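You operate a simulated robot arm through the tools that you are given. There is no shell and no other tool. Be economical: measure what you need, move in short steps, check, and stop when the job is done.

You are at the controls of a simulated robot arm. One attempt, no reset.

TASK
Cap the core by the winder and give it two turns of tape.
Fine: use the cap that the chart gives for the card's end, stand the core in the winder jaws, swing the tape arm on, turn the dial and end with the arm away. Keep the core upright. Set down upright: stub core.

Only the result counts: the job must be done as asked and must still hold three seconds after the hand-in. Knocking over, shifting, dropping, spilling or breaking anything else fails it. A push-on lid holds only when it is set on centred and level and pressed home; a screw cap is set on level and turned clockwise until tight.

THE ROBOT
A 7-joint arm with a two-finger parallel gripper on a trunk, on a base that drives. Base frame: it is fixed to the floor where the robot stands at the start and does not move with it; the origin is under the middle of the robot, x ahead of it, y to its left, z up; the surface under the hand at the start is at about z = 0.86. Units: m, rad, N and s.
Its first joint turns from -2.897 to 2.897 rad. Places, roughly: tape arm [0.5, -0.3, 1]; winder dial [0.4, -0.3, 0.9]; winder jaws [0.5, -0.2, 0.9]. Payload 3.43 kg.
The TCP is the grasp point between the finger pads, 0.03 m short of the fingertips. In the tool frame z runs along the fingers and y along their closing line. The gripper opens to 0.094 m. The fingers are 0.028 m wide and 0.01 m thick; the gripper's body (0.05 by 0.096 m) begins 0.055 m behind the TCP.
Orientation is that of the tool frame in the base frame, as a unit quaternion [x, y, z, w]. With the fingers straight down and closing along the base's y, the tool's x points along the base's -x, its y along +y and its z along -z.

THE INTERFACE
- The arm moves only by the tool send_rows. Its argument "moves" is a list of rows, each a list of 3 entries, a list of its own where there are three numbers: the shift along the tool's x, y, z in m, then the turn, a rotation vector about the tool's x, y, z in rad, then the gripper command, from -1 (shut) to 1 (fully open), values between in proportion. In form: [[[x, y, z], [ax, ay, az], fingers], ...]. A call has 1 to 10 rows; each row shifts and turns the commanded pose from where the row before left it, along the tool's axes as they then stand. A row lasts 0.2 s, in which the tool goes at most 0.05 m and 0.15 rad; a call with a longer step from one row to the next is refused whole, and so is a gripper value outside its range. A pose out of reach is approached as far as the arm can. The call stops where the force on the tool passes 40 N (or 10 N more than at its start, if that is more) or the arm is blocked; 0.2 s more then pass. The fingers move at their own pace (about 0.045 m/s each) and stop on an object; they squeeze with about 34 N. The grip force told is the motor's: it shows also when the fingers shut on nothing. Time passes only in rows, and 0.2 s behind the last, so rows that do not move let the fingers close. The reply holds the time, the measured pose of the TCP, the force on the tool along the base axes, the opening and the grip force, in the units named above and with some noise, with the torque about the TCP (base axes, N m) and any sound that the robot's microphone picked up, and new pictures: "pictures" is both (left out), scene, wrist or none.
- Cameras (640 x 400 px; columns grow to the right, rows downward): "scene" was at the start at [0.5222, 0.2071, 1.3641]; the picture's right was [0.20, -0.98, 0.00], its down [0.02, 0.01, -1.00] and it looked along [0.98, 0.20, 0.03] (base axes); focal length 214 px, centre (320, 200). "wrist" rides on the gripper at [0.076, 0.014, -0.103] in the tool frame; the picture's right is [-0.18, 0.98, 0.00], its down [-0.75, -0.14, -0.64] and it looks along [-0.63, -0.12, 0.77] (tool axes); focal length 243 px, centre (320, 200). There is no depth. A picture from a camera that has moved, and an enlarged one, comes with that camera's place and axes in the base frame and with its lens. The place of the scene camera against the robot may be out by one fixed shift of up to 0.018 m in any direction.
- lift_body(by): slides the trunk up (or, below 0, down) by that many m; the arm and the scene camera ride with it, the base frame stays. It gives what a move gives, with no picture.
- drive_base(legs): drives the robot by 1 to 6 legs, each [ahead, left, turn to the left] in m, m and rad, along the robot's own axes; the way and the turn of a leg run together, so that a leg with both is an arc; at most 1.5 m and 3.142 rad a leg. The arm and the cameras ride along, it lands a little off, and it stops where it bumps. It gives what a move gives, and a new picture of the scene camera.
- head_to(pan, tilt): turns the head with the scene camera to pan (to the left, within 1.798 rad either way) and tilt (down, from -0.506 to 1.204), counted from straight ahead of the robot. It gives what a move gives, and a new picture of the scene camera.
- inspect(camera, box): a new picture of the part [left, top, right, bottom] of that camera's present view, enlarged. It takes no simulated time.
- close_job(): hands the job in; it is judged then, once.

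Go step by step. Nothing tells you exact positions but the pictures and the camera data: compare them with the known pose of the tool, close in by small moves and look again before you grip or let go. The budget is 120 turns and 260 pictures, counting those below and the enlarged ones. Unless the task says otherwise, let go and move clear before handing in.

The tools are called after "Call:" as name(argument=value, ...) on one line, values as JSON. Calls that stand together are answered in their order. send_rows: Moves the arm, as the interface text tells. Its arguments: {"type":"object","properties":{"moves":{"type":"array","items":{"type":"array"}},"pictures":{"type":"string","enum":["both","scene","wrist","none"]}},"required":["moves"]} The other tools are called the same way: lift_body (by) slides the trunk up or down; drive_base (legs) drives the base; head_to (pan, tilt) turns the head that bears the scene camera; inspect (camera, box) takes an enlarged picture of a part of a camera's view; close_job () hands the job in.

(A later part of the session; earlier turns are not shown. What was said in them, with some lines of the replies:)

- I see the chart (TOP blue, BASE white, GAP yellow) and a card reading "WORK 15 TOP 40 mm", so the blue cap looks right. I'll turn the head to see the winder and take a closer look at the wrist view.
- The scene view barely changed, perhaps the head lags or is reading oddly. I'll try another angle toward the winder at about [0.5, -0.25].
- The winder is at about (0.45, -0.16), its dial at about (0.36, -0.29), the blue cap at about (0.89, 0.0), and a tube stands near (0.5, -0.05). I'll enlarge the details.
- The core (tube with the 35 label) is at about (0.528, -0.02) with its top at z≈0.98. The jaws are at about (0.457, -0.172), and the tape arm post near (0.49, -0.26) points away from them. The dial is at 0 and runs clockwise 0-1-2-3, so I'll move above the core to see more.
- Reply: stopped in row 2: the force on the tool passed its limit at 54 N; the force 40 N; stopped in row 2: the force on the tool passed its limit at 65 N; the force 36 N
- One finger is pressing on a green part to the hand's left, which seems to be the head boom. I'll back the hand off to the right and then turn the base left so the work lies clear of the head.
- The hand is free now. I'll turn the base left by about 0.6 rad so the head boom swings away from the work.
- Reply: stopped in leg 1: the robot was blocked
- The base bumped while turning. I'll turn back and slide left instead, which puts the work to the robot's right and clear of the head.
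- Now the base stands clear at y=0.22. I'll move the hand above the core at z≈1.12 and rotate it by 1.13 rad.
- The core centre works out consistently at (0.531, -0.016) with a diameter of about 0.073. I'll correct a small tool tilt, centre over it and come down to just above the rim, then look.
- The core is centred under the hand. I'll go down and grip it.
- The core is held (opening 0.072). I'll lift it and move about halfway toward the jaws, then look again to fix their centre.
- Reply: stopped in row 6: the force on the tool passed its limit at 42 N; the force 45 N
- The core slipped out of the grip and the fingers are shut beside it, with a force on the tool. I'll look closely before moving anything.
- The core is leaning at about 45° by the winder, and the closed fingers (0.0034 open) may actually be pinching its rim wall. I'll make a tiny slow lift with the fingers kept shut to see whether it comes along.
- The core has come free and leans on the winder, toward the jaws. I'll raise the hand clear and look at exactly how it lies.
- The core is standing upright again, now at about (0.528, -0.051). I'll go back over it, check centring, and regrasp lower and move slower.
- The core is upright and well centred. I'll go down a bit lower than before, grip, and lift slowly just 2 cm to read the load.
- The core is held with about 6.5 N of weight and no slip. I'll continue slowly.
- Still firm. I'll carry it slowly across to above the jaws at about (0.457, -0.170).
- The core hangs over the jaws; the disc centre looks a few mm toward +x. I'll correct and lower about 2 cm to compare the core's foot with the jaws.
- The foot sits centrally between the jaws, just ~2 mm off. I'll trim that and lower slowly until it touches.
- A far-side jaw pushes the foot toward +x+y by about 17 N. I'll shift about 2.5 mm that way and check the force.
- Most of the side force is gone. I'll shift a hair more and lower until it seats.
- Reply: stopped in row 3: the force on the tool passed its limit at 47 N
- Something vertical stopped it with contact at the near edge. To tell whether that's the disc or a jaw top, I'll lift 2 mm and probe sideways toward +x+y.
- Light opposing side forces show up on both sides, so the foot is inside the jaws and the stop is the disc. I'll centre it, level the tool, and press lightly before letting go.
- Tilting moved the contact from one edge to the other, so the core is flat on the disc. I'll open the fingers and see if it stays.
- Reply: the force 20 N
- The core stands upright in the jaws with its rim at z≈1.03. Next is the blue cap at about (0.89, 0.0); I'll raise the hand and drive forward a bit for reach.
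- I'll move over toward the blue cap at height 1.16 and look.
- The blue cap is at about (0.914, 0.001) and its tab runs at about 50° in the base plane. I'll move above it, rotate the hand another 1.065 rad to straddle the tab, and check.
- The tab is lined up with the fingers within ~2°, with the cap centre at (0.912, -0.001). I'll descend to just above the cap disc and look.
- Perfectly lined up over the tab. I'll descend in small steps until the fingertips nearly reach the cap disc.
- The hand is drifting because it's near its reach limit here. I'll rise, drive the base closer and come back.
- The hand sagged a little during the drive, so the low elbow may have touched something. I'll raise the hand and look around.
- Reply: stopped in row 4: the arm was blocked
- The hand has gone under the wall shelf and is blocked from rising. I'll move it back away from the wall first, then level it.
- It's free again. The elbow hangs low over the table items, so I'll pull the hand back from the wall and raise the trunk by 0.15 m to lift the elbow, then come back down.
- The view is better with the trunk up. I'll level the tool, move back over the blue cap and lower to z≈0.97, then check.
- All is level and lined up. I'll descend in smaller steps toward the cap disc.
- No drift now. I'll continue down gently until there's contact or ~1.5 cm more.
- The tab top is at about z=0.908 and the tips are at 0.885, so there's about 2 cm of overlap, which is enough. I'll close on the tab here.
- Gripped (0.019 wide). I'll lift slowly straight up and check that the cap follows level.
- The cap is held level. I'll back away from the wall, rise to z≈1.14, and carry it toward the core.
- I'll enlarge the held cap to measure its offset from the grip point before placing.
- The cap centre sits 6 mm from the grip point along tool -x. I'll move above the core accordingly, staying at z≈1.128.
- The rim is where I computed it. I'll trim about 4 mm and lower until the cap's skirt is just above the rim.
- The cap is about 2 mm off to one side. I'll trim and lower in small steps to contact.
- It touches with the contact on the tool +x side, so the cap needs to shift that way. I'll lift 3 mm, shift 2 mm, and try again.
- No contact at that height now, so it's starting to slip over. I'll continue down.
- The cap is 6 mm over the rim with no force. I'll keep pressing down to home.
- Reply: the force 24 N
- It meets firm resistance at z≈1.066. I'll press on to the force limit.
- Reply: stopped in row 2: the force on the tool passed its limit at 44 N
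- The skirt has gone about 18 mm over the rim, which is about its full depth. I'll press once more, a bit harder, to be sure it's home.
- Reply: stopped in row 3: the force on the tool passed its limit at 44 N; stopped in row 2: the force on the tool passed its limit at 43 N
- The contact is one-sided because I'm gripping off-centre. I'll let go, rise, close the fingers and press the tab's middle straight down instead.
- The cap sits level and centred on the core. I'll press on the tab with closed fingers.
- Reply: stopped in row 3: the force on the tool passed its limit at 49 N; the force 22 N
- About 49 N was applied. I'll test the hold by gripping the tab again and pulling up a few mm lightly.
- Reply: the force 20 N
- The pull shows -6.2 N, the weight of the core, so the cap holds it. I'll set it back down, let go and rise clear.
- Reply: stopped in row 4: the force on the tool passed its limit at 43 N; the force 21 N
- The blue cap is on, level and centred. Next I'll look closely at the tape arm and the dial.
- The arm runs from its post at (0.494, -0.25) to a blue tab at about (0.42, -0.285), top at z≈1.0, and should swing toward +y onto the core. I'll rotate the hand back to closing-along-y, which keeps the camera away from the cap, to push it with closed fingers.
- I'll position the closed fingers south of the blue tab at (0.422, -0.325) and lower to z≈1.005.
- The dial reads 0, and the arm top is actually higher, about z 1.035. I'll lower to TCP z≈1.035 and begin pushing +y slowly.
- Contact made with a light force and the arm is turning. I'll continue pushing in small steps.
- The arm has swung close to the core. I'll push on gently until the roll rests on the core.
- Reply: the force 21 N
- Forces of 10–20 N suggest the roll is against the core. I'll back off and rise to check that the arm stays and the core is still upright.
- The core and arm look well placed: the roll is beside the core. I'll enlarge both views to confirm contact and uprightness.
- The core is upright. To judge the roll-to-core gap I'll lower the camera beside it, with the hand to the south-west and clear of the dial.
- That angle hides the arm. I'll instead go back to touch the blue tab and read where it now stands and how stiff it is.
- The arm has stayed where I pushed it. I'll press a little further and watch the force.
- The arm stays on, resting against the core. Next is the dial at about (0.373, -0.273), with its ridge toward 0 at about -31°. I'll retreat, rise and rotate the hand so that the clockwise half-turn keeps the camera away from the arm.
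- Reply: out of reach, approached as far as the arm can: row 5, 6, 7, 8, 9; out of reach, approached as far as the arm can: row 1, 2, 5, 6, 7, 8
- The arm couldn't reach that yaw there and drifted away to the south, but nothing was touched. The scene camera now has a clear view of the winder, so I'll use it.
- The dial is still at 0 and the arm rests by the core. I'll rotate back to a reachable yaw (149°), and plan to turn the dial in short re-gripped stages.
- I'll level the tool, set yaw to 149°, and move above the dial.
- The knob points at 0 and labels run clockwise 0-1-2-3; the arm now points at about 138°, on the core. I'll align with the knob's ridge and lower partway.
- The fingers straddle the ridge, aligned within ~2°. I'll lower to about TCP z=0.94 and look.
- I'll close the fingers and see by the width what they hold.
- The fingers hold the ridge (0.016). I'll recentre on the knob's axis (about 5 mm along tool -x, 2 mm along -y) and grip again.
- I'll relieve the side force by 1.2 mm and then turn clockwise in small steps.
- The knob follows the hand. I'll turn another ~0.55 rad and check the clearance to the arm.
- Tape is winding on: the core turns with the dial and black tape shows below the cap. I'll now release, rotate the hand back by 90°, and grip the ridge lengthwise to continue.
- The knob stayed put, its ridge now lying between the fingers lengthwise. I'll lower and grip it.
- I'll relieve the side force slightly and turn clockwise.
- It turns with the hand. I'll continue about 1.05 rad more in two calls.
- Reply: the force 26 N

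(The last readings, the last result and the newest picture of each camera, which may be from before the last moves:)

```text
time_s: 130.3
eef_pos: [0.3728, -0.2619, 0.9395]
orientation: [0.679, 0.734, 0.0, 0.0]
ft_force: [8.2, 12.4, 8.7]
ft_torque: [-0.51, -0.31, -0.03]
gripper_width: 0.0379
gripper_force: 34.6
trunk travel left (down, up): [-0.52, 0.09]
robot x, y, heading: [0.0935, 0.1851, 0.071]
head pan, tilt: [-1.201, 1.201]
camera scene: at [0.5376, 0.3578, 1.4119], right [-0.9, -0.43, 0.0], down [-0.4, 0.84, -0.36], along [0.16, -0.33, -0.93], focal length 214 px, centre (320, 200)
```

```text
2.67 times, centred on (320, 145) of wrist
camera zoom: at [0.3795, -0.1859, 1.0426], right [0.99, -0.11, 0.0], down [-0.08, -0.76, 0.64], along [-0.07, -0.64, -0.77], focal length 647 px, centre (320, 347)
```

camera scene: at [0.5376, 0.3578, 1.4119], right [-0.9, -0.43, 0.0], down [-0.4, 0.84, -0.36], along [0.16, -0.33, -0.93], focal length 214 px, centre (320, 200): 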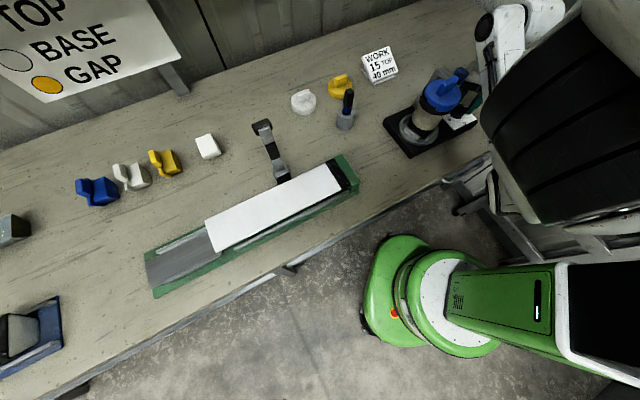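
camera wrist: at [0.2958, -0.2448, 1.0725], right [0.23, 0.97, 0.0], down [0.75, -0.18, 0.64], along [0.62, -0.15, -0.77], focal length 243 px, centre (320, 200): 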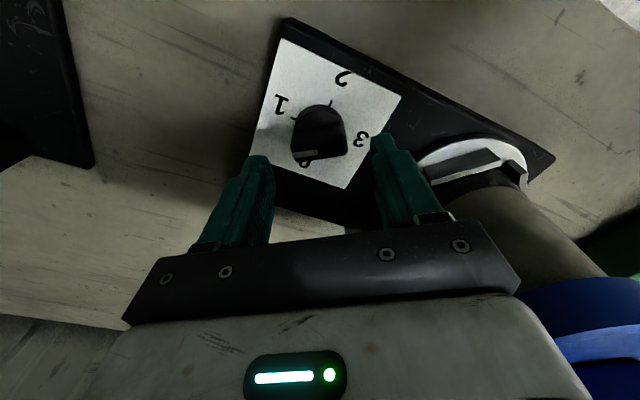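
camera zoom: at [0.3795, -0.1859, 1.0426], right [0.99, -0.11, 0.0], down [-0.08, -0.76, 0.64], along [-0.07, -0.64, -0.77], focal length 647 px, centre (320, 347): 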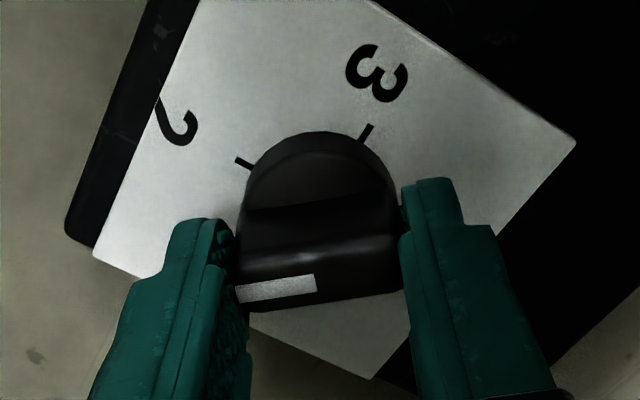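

The dial is at about 137° of 180°. I'll release, rotate the hand back 90° and grip the ridge crosswise for the last ~43°.

Call:
send_rows(moves=[[[0, 0, 0], [0, 0, 0], 0.3], [[0, 0, 0], [0, 0, 0], 0.3], [[0, 0, -0.03], [0, 0, 0], 0.3], [[0, 0, 0], [0, 0, -0.15], 0.3], [[0, 0, 0], [0, 0, -0.15], 0.3], [[0, 0, 0], [0, 0, -0.15], 0.3], [[0, 0, 0], [0, 0, -0.15], 0.3], [[0, 0, 0], [0, 0, -0.15], 0.3], [[0, 0, 0], [0, 0, -0.15], 0.3], [[0, 0, 0], [0, 0, -0.15], 0.3]], pictures="none")

Call:
send_rows(moves=[[[0, 0, 0], [0, 0, -0.15], 0.1], [[0, 0, 0], [0, 0, -0.15], 0], [[0, 0, 0], [0, 0, -0.15], 0], [[0, 0, 0], [0, 0, -0.06], 0], [[0, 0, 0], [0, 0, 0], 0]], pictures="none")

Call:
inspect(camera="wrist", box=[200, 70, 440, 220])

```text
time_s: 132.5
eef_pos: [0.3729, -0.261, 0.9694]
orientation: [0.219, 0.976, 0.002, -0.001]
ft_force: [0.3, -0.4, -1.1]
ft_torque: [-0.02, 0.0, -0.01]
gripper_width: 0.0611
gripper_force: 0.1
trunk travel left (down, up): [-0.52, 0.09]
robot x, y, heading: [0.0918, 0.1865, 0.073]
head pan, tilt: [-1.201, 1.201]
```

```text
time_s: 133.7
eef_pos: [0.3724, -0.2626, 0.9702]
orientation: [-0.035, 0.999, 0.001, 0.0]
ft_force: [-0.2, 0.7, 0.1]
ft_torque: [-0.02, 0.01, 0.01]
gripper_width: 0.0471
gripper_force: 0.0
trunk travel left (down, up): [-0.52, 0.09]
robot x, y, heading: [0.0939, 0.1915, 0.072]
head pan, tilt: [-1.201, 1.201]
```

```text
2.67 times, centred on (320, 145) of wrist
camera zoom: at [0.2941, -0.2545, 1.0722], right [0.12, 0.99, 0.0], down [0.76, -0.09, 0.64], along [0.64, -0.07, -0.77], focal length 647 px, centre (320, 347)
```

zoom: 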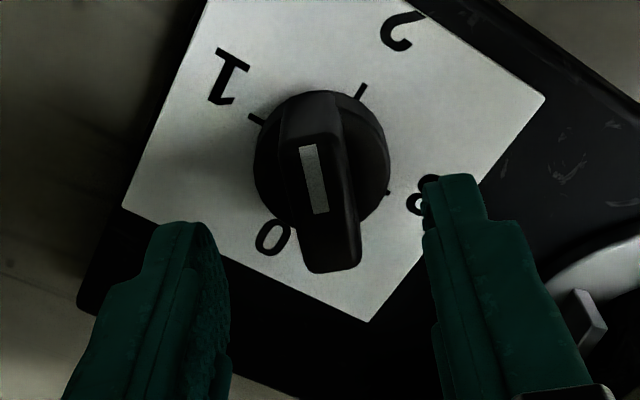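

The mark stands between 1 and 2 as expected. I'll lower, grip and turn most of the remaining angle.

Call:
send_rows(moves=[[[0, 0, 0.015], [0, 0, 0], 0], [[0, 0, 0.015], [0, 0, 0], 0], [[0, 0, 0], [0, 0, 0], -1], [[0, 0, 0], [0, 0, 0], -1], [[0, 0, 0], [0, 0, 0], -1], [[0, 0, 0], [0, 0, 0], -1], [[0, 0, 0], [0, 0, 0.12], -1], [[0, 0, 0], [0, 0, 0.12], -1], [[0, 0, 0], [0, 0, 0.12], -1], [[0, 0, 0], [0, 0, 0.12], -1]], pictures="none")

Call:
send_rows(moves=[[[0, 0, 0], [0, 0, 0.12], -1], [[0, 0, 0], [0, 0, 0.1], -1], [[0, 0, 0], [0, 0, 0], -1]], pictures="none")

Call:
inspect(camera="wrist", box=[200, 70, 440, 220])

```text
time_s: 135.9
eef_pos: [0.3719, -0.2617, 0.9406]
orientation: [0.206, 0.979, 0.002, 0.0]
ft_force: [-4.0, 9.4, 0.7]
ft_torque: [-0.37, -0.71, 0.04]
gripper_width: 0.0159
gripper_force: 34.0
trunk travel left (down, up): [-0.52, 0.09]
robot x, y, heading: [0.0924, 0.1874, 0.073]
head pan, tilt: [-1.201, 1.201]
```

```text
time_s: 136.7
eef_pos: [0.372, -0.2625, 0.9403]
orientation: [0.312, 0.95, 0.001, -0.001]
ft_force: [-4.6, 16.9, 14.9]
ft_torque: [0.69, 0.56, 0.05]
gripper_width: 0.0159
gripper_force: 34.0
trunk travel left (down, up): [-0.52, 0.09]
robot x, y, heading: [0.0916, 0.1872, 0.073]
head pan, tilt: [-1.201, 1.201]
```

```text
2.67 times, centred on (320, 145) of wrist
camera zoom: at [0.3181, -0.2062, 1.0433], right [0.73, 0.68, 0.0], down [0.52, -0.56, 0.64], along [0.44, -0.47, -0.77], focal length 647 px, centre (320, 347)
```

zoom: 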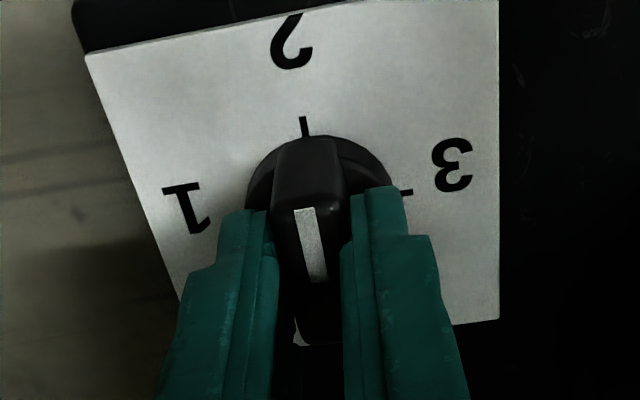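

It's within about 2° of 2. I'll add the last 0.035 rad, release, rise and look.

Call:
send_rows(moves=[[[0, 0, 0], [0, 0, 0.035], -1], [[0, 0, 0], [0, 0, 0], -1], [[0, 0, 0], [0, 0, 0], 0], [[0, 0, 0], [0, 0, 0], 0], [[0, 0, 0], [0, 0, 0], 0], [[0, 0, -0.03], [0, 0, 0], 0], [[0, 0, -0.04], [0, 0, 0], 0], [[0, 0, -0.04], [0, 0, 0], 0], [[0, 0, 0], [0, 0, 0], 0]], pictures="both")

Call:
inspect(camera="wrist", box=[220, 40, 460, 190])

Call:
inspect(camera="scene", box=[380, 50, 500, 160])

```text
time_s: 138.7
eef_pos: [0.374, -0.2628, 1.0521]
orientation: [0.328, 0.945, 0.001, 0.0]
ft_force: [-0.3, 0.6, -0.3]
ft_torque: [0.01, 0.01, 0.01]
gripper_width: 0.047
gripper_force: 0.1
trunk travel left (down, up): [-0.52, 0.09]
robot x, y, heading: [0.0933, 0.1866, 0.073]
head pan, tilt: [-1.201, 1.201]
camera scene: at [0.5373, 0.3573, 1.4121], right [-0.9, -0.43, 0.0], down [-0.4, 0.84, -0.36], along [0.16, -0.33, -0.93], focal length 214 px, centre (320, 200)
camera wrist: at [0.3222, -0.205, 1.1555], right [0.75, 0.66, 0.0], down [0.5, -0.58, 0.64], along [0.42, -0.48, -0.77], focal length 243 px, centre (320, 200)
```

scene: 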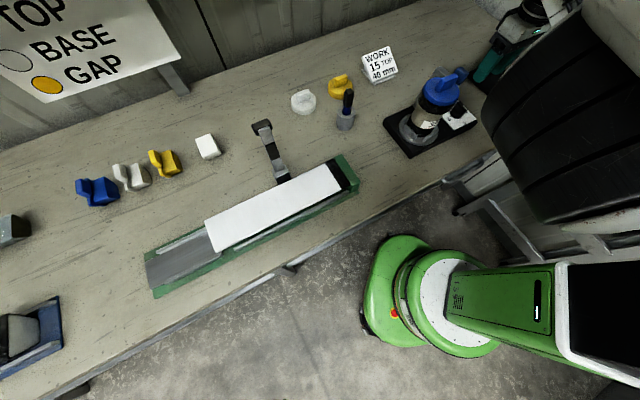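
wrist: 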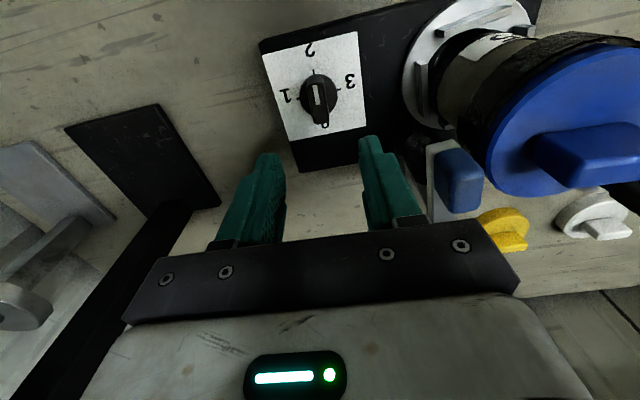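

```text
2.67 times, centred on (340, 115) of wrist
camera zoom: at [0.3222, -0.205, 1.1555], right [0.75, 0.66, 0.0], down [0.5, -0.58, 0.64], along [0.42, -0.48, -0.77], focal length 647 px, centre (267, 427)
```

zoom: 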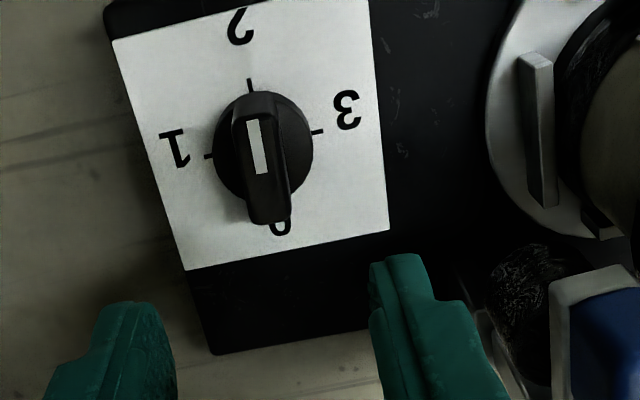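

```text
3.64 times, centred on (440, 105) of scene
camera zoom: at [0.5373, 0.3573, 1.4121], right [-0.9, -0.43, 0.0], down [-0.4, 0.84, -0.36], along [0.16, -0.33, -0.93], focal length 780 px, centre (-116, 546)
```

zoom: 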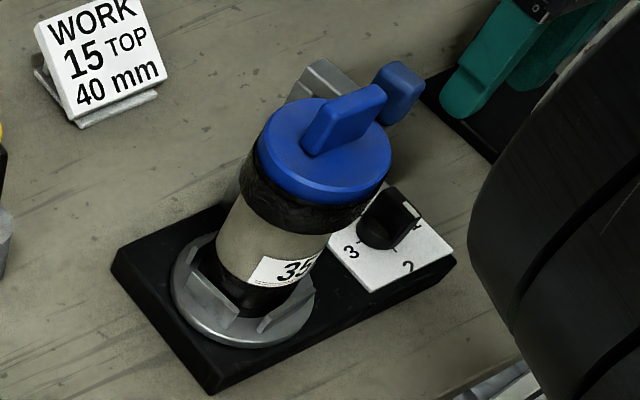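

The dial is at 2, the core has made two full turns, and the tape goes all round. Now the arm must go away again; I'll rise and get a good look at how to push it back.

Call:
send_rows(moves=[[[0, 0, -0.04], [0, 0, 0], -1], [[0, 0, -0.04], [0, 0, 0], -1], [[0, 0, -0.04], [0, 0, 0], -1], [[-0.02, 0.03, 0], [0, 0, 0], -1], [[-0.02, 0.03, 0], [0, 0, 0], -1], [[0, 0, 0], [0, 0, 0], -1]], pictures="wrist")

Call:
inspect(camera="wrist", box=[260, 50, 460, 175])

```text
time_s: 140.1
eef_pos: [0.4414, -0.2418, 1.1696]
orientation: [0.328, 0.945, 0.001, -0.001]
ft_force: [-0.7, -0.5, -0.5]
ft_torque: [-0.01, 0.01, 0.0]
gripper_width: 0.0
gripper_force: 32.7
trunk travel left (down, up): [-0.52, 0.09]
robot x, y, heading: [0.0932, 0.1853, 0.071]
head pan, tilt: [-1.201, 1.201]
camera wrist: at [0.3898, -0.1841, 1.2719], right [0.75, 0.66, 0.0], down [0.5, -0.58, 0.64], along [0.42, -0.48, -0.77], focal length 243 px, centre (320, 200)
```

wrist: 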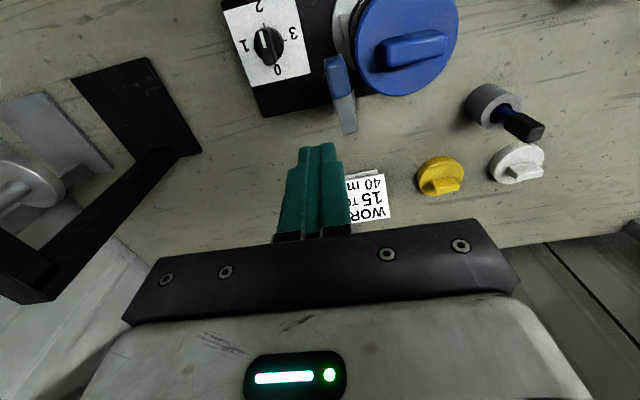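

```text
3.20 times, centred on (360, 112) of wrist
camera zoom: at [0.3898, -0.1841, 1.2719], right [0.75, 0.66, 0.0], down [0.5, -0.58, 0.64], along [0.42, -0.48, -0.77], focal length 776 px, centre (192, 480)
```

zoom: 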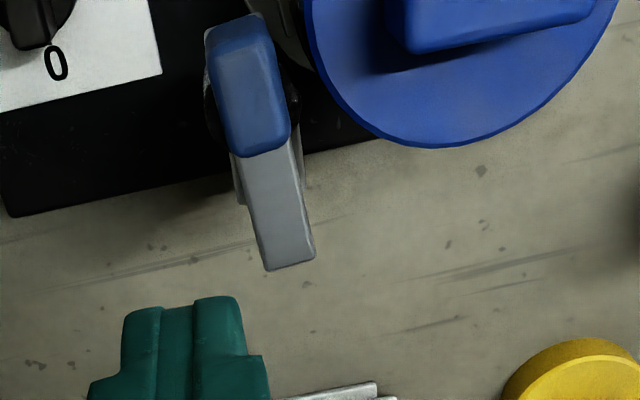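

Now I see: the arm bar points at ~149° from its pivot at (0.489, -0.246), with free space on its core side near the pivot. I'll straddle the bar there with open fingers, hovering first to check.

Call:
send_rows(moves=[[[-0.0133, 0.0054, 0], [0, 0, 0], -0.04], [[-0.0133, 0.0054, 0], [0, 0, -0.128], -0.04], [[0, 0, 0.04], [0, 0, 0], -0.04], [[0, 0, 0.03], [0, 0, 0], -0.04], [[0, 0, 0], [0, 0, 0], -0.04]], pictures="wrist")

Call:
inspect(camera="wrist", box=[200, 70, 440, 220])

```text
time_s: 141.3
eef_pos: [0.469, -0.2482, 1.1009]
orientation: [0.266, 0.964, 0.001, -0.001]
ft_force: [0.6, 0.0, -0.2]
ft_torque: [-0.01, -0.01, -0.02]
gripper_width: 0.0453
gripper_force: 0.1
trunk travel left (down, up): [-0.52, 0.09]
robot x, y, heading: [0.0945, 0.1883, 0.072]
head pan, tilt: [-1.201, 1.201]
camera wrist: at [0.4097, -0.1976, 1.203], right [0.66, 0.75, 0.0], down [0.57, -0.51, 0.64], along [0.48, -0.42, -0.77], focal length 243 px, centre (320, 200)
```

wrist: 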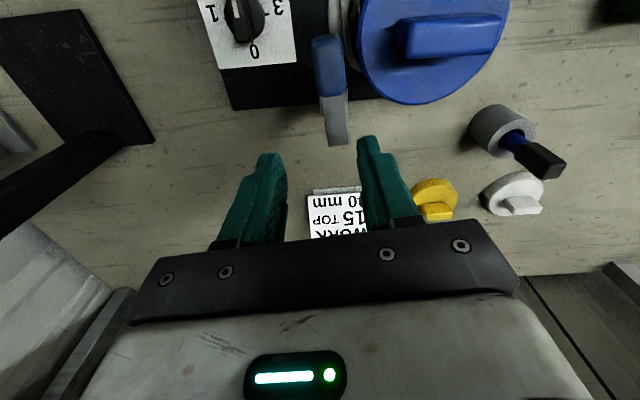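

```text
2.67 times, centred on (320, 145) of wrist
camera zoom: at [0.4097, -0.1976, 1.203], right [0.66, 0.75, 0.0], down [0.57, -0.51, 0.64], along [0.48, -0.42, -0.77], focal length 647 px, centre (320, 347)
```

zoom: 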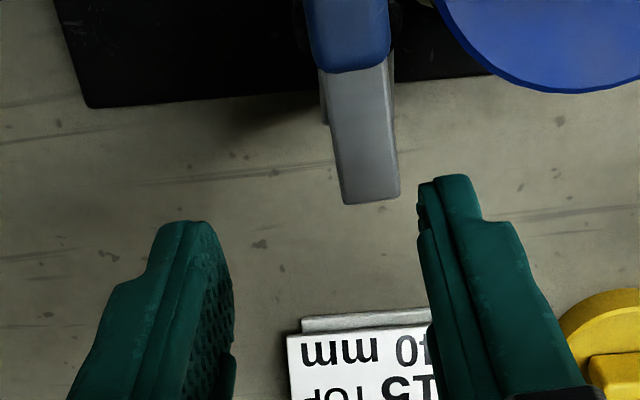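

The right finger will come down just beside the bar's core side; I'll shift 4 mm for clearance and lower to z≈1.03.

Call:
send_rows(moves=[[[0, 0.004, 0], [0, 0, 0], -0.04], [[0, 0, 0.03], [0, 0, 0], -0.04], [[0, 0, 0.02], [0, 0, 0], -0.04], [[0, 0, 0.015], [0, 0, 0], -0.04], [[0, 0, 0.007], [0, 0, 0], -0.04], [[0, 0, 0], [0, 0, 0], -0.04]], pictures="wrist")

Call:
inspect(camera="wrist", box=[200, 70, 440, 220])

```text
time_s: 142.7
eef_pos: [0.4709, -0.2446, 1.0281]
orientation: [0.267, 0.964, 0.0, 0.0]
ft_force: [-0.3, -0.2, 0.0]
ft_torque: [-0.02, 0.02, 0.02]
gripper_width: 0.0451
gripper_force: 0.0
trunk travel left (down, up): [-0.52, 0.09]
robot x, y, heading: [0.0948, 0.1889, 0.072]
head pan, tilt: [-1.201, 1.201]
camera wrist: at [0.4114, -0.1946, 1.1306], right [0.66, 0.75, 0.0], down [0.57, -0.51, 0.64], along [0.48, -0.42, -0.77], focal length 243 px, centre (320, 200)
```

wrist: 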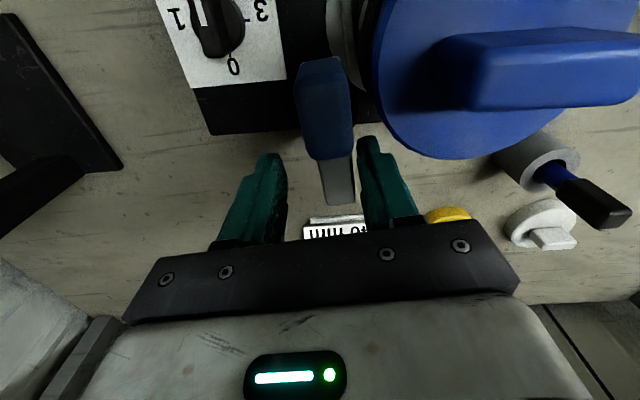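

```text
2.67 times, centred on (320, 145) of wrist
camera zoom: at [0.4114, -0.1946, 1.1306], right [0.66, 0.75, 0.0], down [0.57, -0.51, 0.64], along [0.48, -0.42, -0.77], focal length 647 px, centre (320, 347)
```

zoom: 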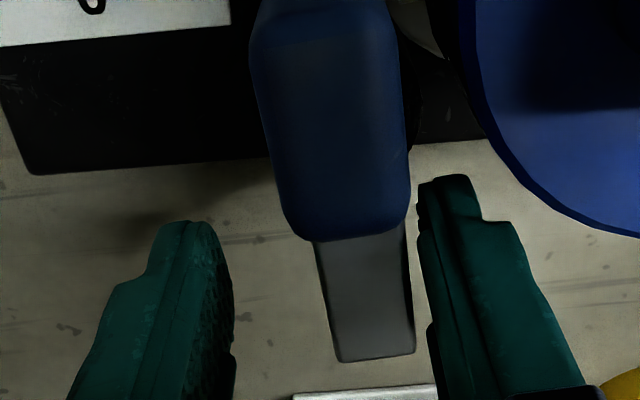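

The fingers straddle the bar with clearance. I'll swing it back by turning the hand counter-clockwise about the pivot in small steps.

Call:
send_rows(moves=[[[0, -0.002, 0], [0, 0, 0], -0.04], [[-0.0008, -0.0016, 0], [0, 0, -0.1], -0.04], [[-0.0008, -0.0016, 0], [0, 0, -0.1], -0.04], [[-0.0008, -0.0016, 0], [0, 0, -0.1], -0.04], [[-0.0008, -0.0016, 0], [0, 0, -0.1], -0.04], [[0, 0, 0], [0, 0, 0], -0.04]], pictures="wrist")

Call:
inspect(camera="wrist", box=[200, 70, 440, 220])

```text
time_s: 144.1
eef_pos: [0.4688, -0.2544, 1.0275]
orientation: [0.07, 0.998, 0.0, -0.001]
ft_force: [-1.0, 2.5, 3.2]
ft_torque: [0.09, 0.08, 0.03]
gripper_width: 0.0461
gripper_force: 1.1
trunk travel left (down, up): [-0.52, 0.09]
robot x, y, heading: [0.0965, 0.1854, 0.071]
head pan, tilt: [-1.201, 1.201]
camera wrist: at [0.3947, -0.2291, 1.1308], right [0.32, 0.95, 0.0], down [0.73, -0.25, 0.64], along [0.61, -0.2, -0.77], focal length 243 px, centre (320, 200)
```

wrist: 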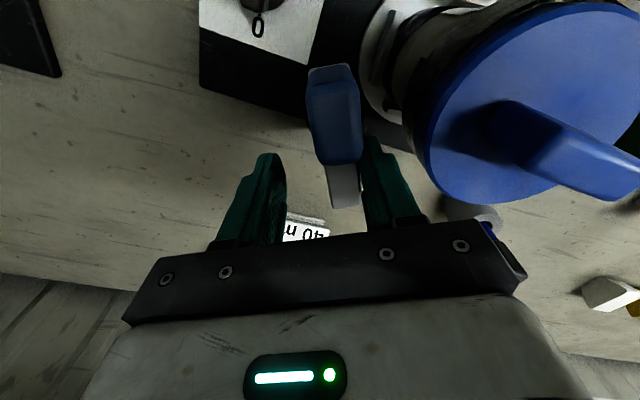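

```text
2.67 times, centred on (320, 145) of wrist
camera zoom: at [0.3947, -0.2291, 1.1308], right [0.32, 0.95, 0.0], down [0.73, -0.25, 0.64], along [0.61, -0.2, -0.77], focal length 647 px, centre (320, 347)
```

zoom: 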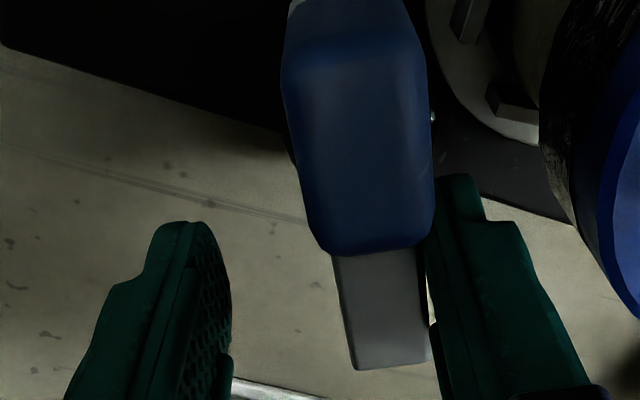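

It follows nicely. I'll continue around.

Call:
send_rows(moves=[[[-0.0008, -0.0018, 0], [0, 0, -0.1], -0.04], [[-0.0008, -0.0018, 0], [0, 0, -0.1], -0.04], [[-0.0008, -0.0018, 0], [0, 0, -0.1], -0.04], [[-0.0008, -0.0018, 0], [0, 0, -0.1], -0.04], [[0, 0, 0], [0, 0, 0], -0.04]], pictures="wrist")

Call:
inspect(camera="wrist", box=[200, 70, 440, 220])

```text
time_s: 145.3
eef_pos: [0.4728, -0.2595, 1.0277]
orientation: [-0.131, 0.991, 0.0, 0.0]
ft_force: [-2.2, 3.4, 3.8]
ft_torque: [0.06, 0.03, 0.07]
gripper_width: 0.0474
gripper_force: 2.6
trunk travel left (down, up): [-0.52, 0.09]
robot x, y, heading: [0.0956, 0.1893, 0.076]
head pan, tilt: [-1.201, 1.201]
camera wrist: at [0.3938, -0.2667, 1.1298], right [-0.08, 1.0, 0.0], down [0.76, 0.06, 0.64], along [0.64, 0.05, -0.77], focal length 243 px, centre (320, 200)
```

wrist: 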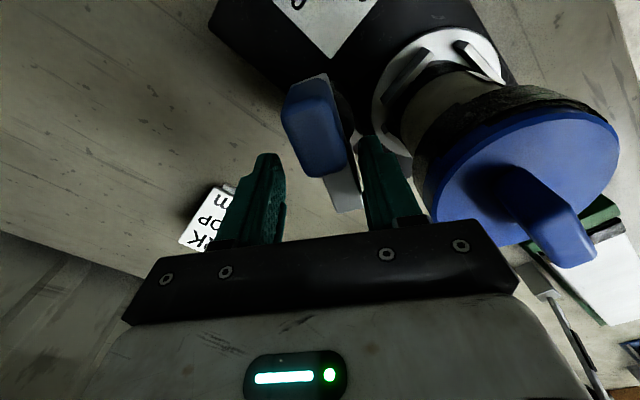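

```text
2.67 times, centred on (320, 145) of wrist
camera zoom: at [0.3938, -0.2667, 1.1298], right [-0.08, 1.0, 0.0], down [0.76, 0.06, 0.64], along [0.64, 0.05, -0.77], focal length 647 px, centre (320, 347)
```

zoom: 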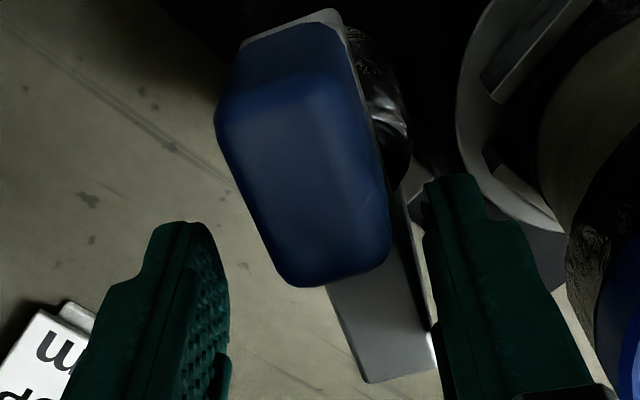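

The arm is at about 196° now; originally it stood at about 206°. I'll turn a bit further to match its away position.

Call:
send_rows(moves=[[[-0.0008, -0.0018, 0], [0, 0, -0.1], -0.04], [[-0.0008, -0.0018, 0], [0, 0, -0.08], -0.04], [[-0.0008, -0.0018, 0], [0, 0, -0.06], -0.04], [[0, 0, 0], [0, 0, 0], -0.04]], pictures="wrist")

Call:
inspect(camera="wrist", box=[200, 70, 440, 220])

```text
time_s: 146.3
eef_pos: [0.4783, -0.265, 1.0273]
orientation: [-0.247, 0.969, 0.001, 0.001]
ft_force: [2.6, 12.3, 0.5]
ft_torque: [0.3, -0.04, -0.34]
gripper_width: 0.0505
gripper_force: 5.4
trunk travel left (down, up): [-0.52, 0.09]
robot x, y, heading: [0.0903, 0.1884, 0.077]
head pan, tilt: [-1.201, 1.201]
camera wrist: at [0.4031, -0.2899, 1.1296], right [-0.31, 0.95, 0.0], down [0.73, 0.24, 0.64], along [0.61, 0.2, -0.77], focal length 243 px, centre (320, 200)
```

wrist: 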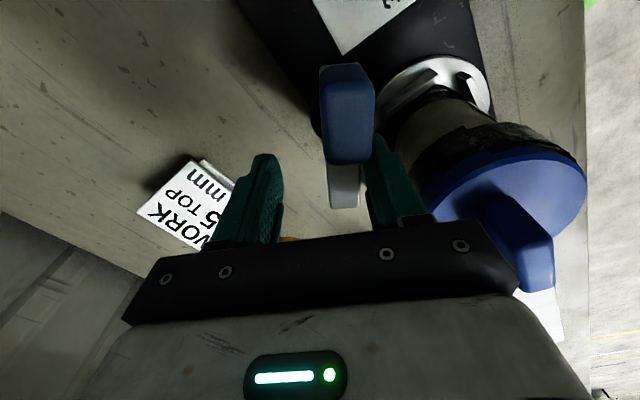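

```text
2.67 times, centred on (320, 145) of wrist
camera zoom: at [0.4031, -0.2899, 1.1296], right [-0.31, 0.95, 0.0], down [0.73, 0.24, 0.64], along [0.61, 0.2, -0.77], focal length 647 px, centre (320, 347)
```

zoom: 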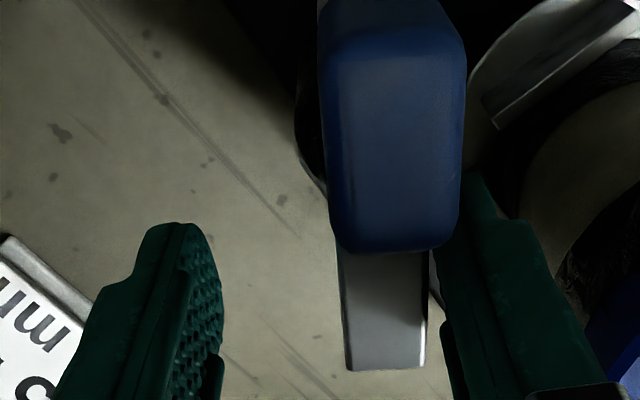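

Resistance shows the arm is at its stop in the away position. I'll ease off and rise straight up, then check everything.

Call:
send_rows(moves=[[[0, 0.003, 0], [0, 0, 0.02], -0.04], [[0, 0.001, 0], [0, 0, 0], -0.04], [[0, 0, -0.02], [0, 0, 0], -0.04], [[0, 0, -0.04], [0, 0, 0], -0.04], [[0, 0, -0.045], [0, 0, 0], -0.04], [[0, 0, -0.045], [0, 0, 0], -0.04], [[0, 0, -0.03], [0, 0, 0], -0.04], [[0, 0, 0], [0, 0, 0], -0.04]], pictures="wrist")

Call:
send_rows(moves=[[[0.04, -0.02, 0], [0, 0, 0], -0.04], [[0.04, -0.02, 0], [0, 0, 0], -0.04], [[0, 0, 0], [0, 0, 0.1], -0.04], [[0, 0, 0], [0, 0, 0], -0.04]], pictures="both")

Call:
inspect(camera="scene", box=[370, 40, 510, 170])

Call:
inspect(camera="wrist", box=[280, 0, 520, 150])

```text
time_s: 148.1
eef_pos: [0.4772, -0.2633, 1.2096]
orientation: [-0.238, 0.971, 0.001, 0.001]
ft_force: [0.2, -1.2, 0.0]
ft_torque: [-0.05, 0.0, 0.01]
gripper_width: 0.0454
gripper_force: 0.1
trunk travel left (down, up): [-0.52, 0.09]
robot x, y, heading: [0.0946, 0.1863, 0.068]
head pan, tilt: [-1.201, 1.201]
camera wrist: at [0.4016, -0.2862, 1.3125], right [-0.29, 0.96, 0.0], down [0.73, 0.22, 0.64], along [0.61, 0.19, -0.77], focal length 243 px, centre (320, 200)
```

wrist: 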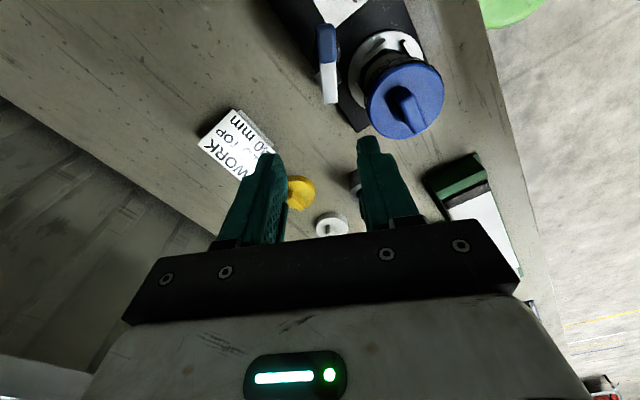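

```text
time_s: 149.1
eef_pos: [0.4224, -0.3356, 1.208]
orientation: [-0.188, 0.982, 0.001, 0.0]
ft_force: [1.1, -0.6, 0.0]
ft_torque: [0.0, -0.01, -0.02]
gripper_width: 0.0449
gripper_force: 0.0
trunk travel left (down, up): [-0.52, 0.09]
robot x, y, heading: [0.093, 0.1859, 0.079]
head pan, tilt: [-1.201, 1.201]
camera scene: at [0.5374, 0.3572, 1.4121], right [-0.9, -0.43, 0.0], down [-0.4, 0.84, -0.36], along [0.16, -0.33, -0.93], focal length 214 px, centre (320, 200)
camera wrist: at [0.3468, -0.3515, 1.3105], right [-0.19, 0.98, 0.0], down [0.75, 0.15, 0.64], along [0.63, 0.13, -0.77], focal length 243 px, centre (320, 200)
```

scene: 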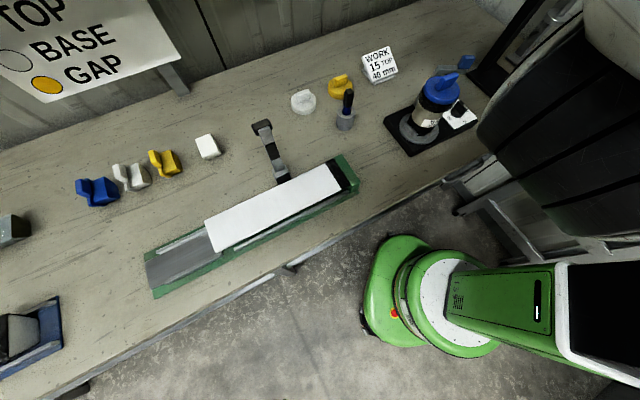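
wrist: 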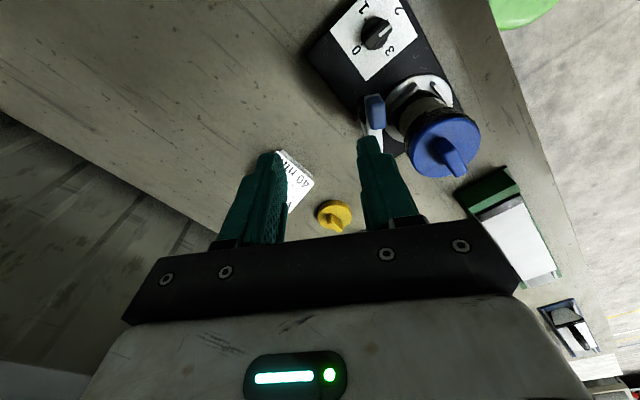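

```text
3.08 times, centred on (440, 105) of scene
camera zoom: at [0.5374, 0.3572, 1.4121], right [-0.9, -0.43, 0.0], down [-0.4, 0.84, -0.36], along [0.16, -0.33, -0.93], focal length 660 px, centre (-49, 492)
```

zoom: 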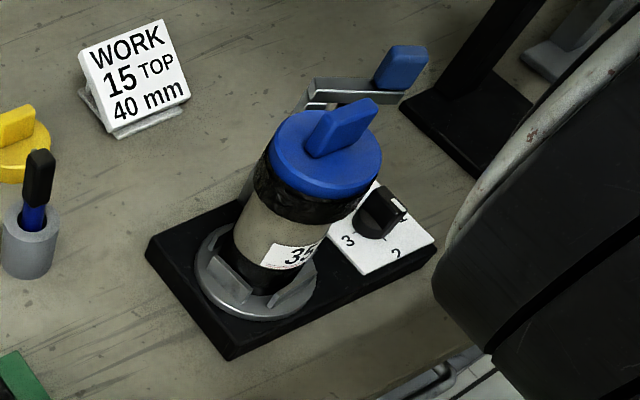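

```text
2.67 times, centred on (400, 75) of wrist
camera zoom: at [0.3468, -0.3515, 1.3105], right [-0.19, 0.98, 0.0], down [0.75, 0.15, 0.64], along [0.63, 0.13, -0.77], focal length 647 px, centre (107, 533)
```

zoom: 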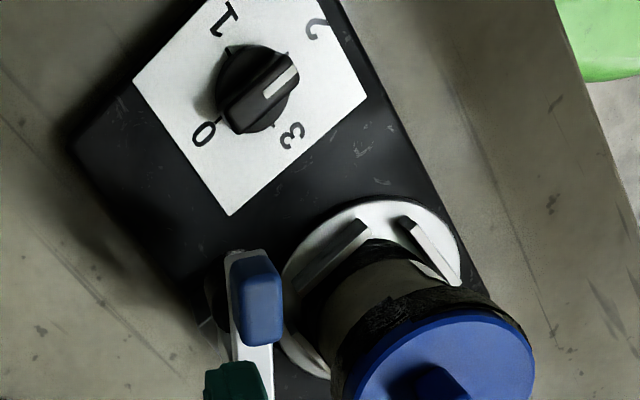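

The arm is back away at about 205°, the dial is at 2, the core stands upright and capped in the jaws with the tape all round, and the hand is clear. I'll hand in.

Call:
close_job()

```text
The job is handed in.
```

The core stands upright in the winder jaws with the blue TOP cap pressed on. It has two turns of tape, with the dial at 2 and the tape arm swung back away.

On the first pick-up the core slipped from the grip and leaned against the winder at about 45°. It fell back upright when I freed it, and I saw nothing else moved.
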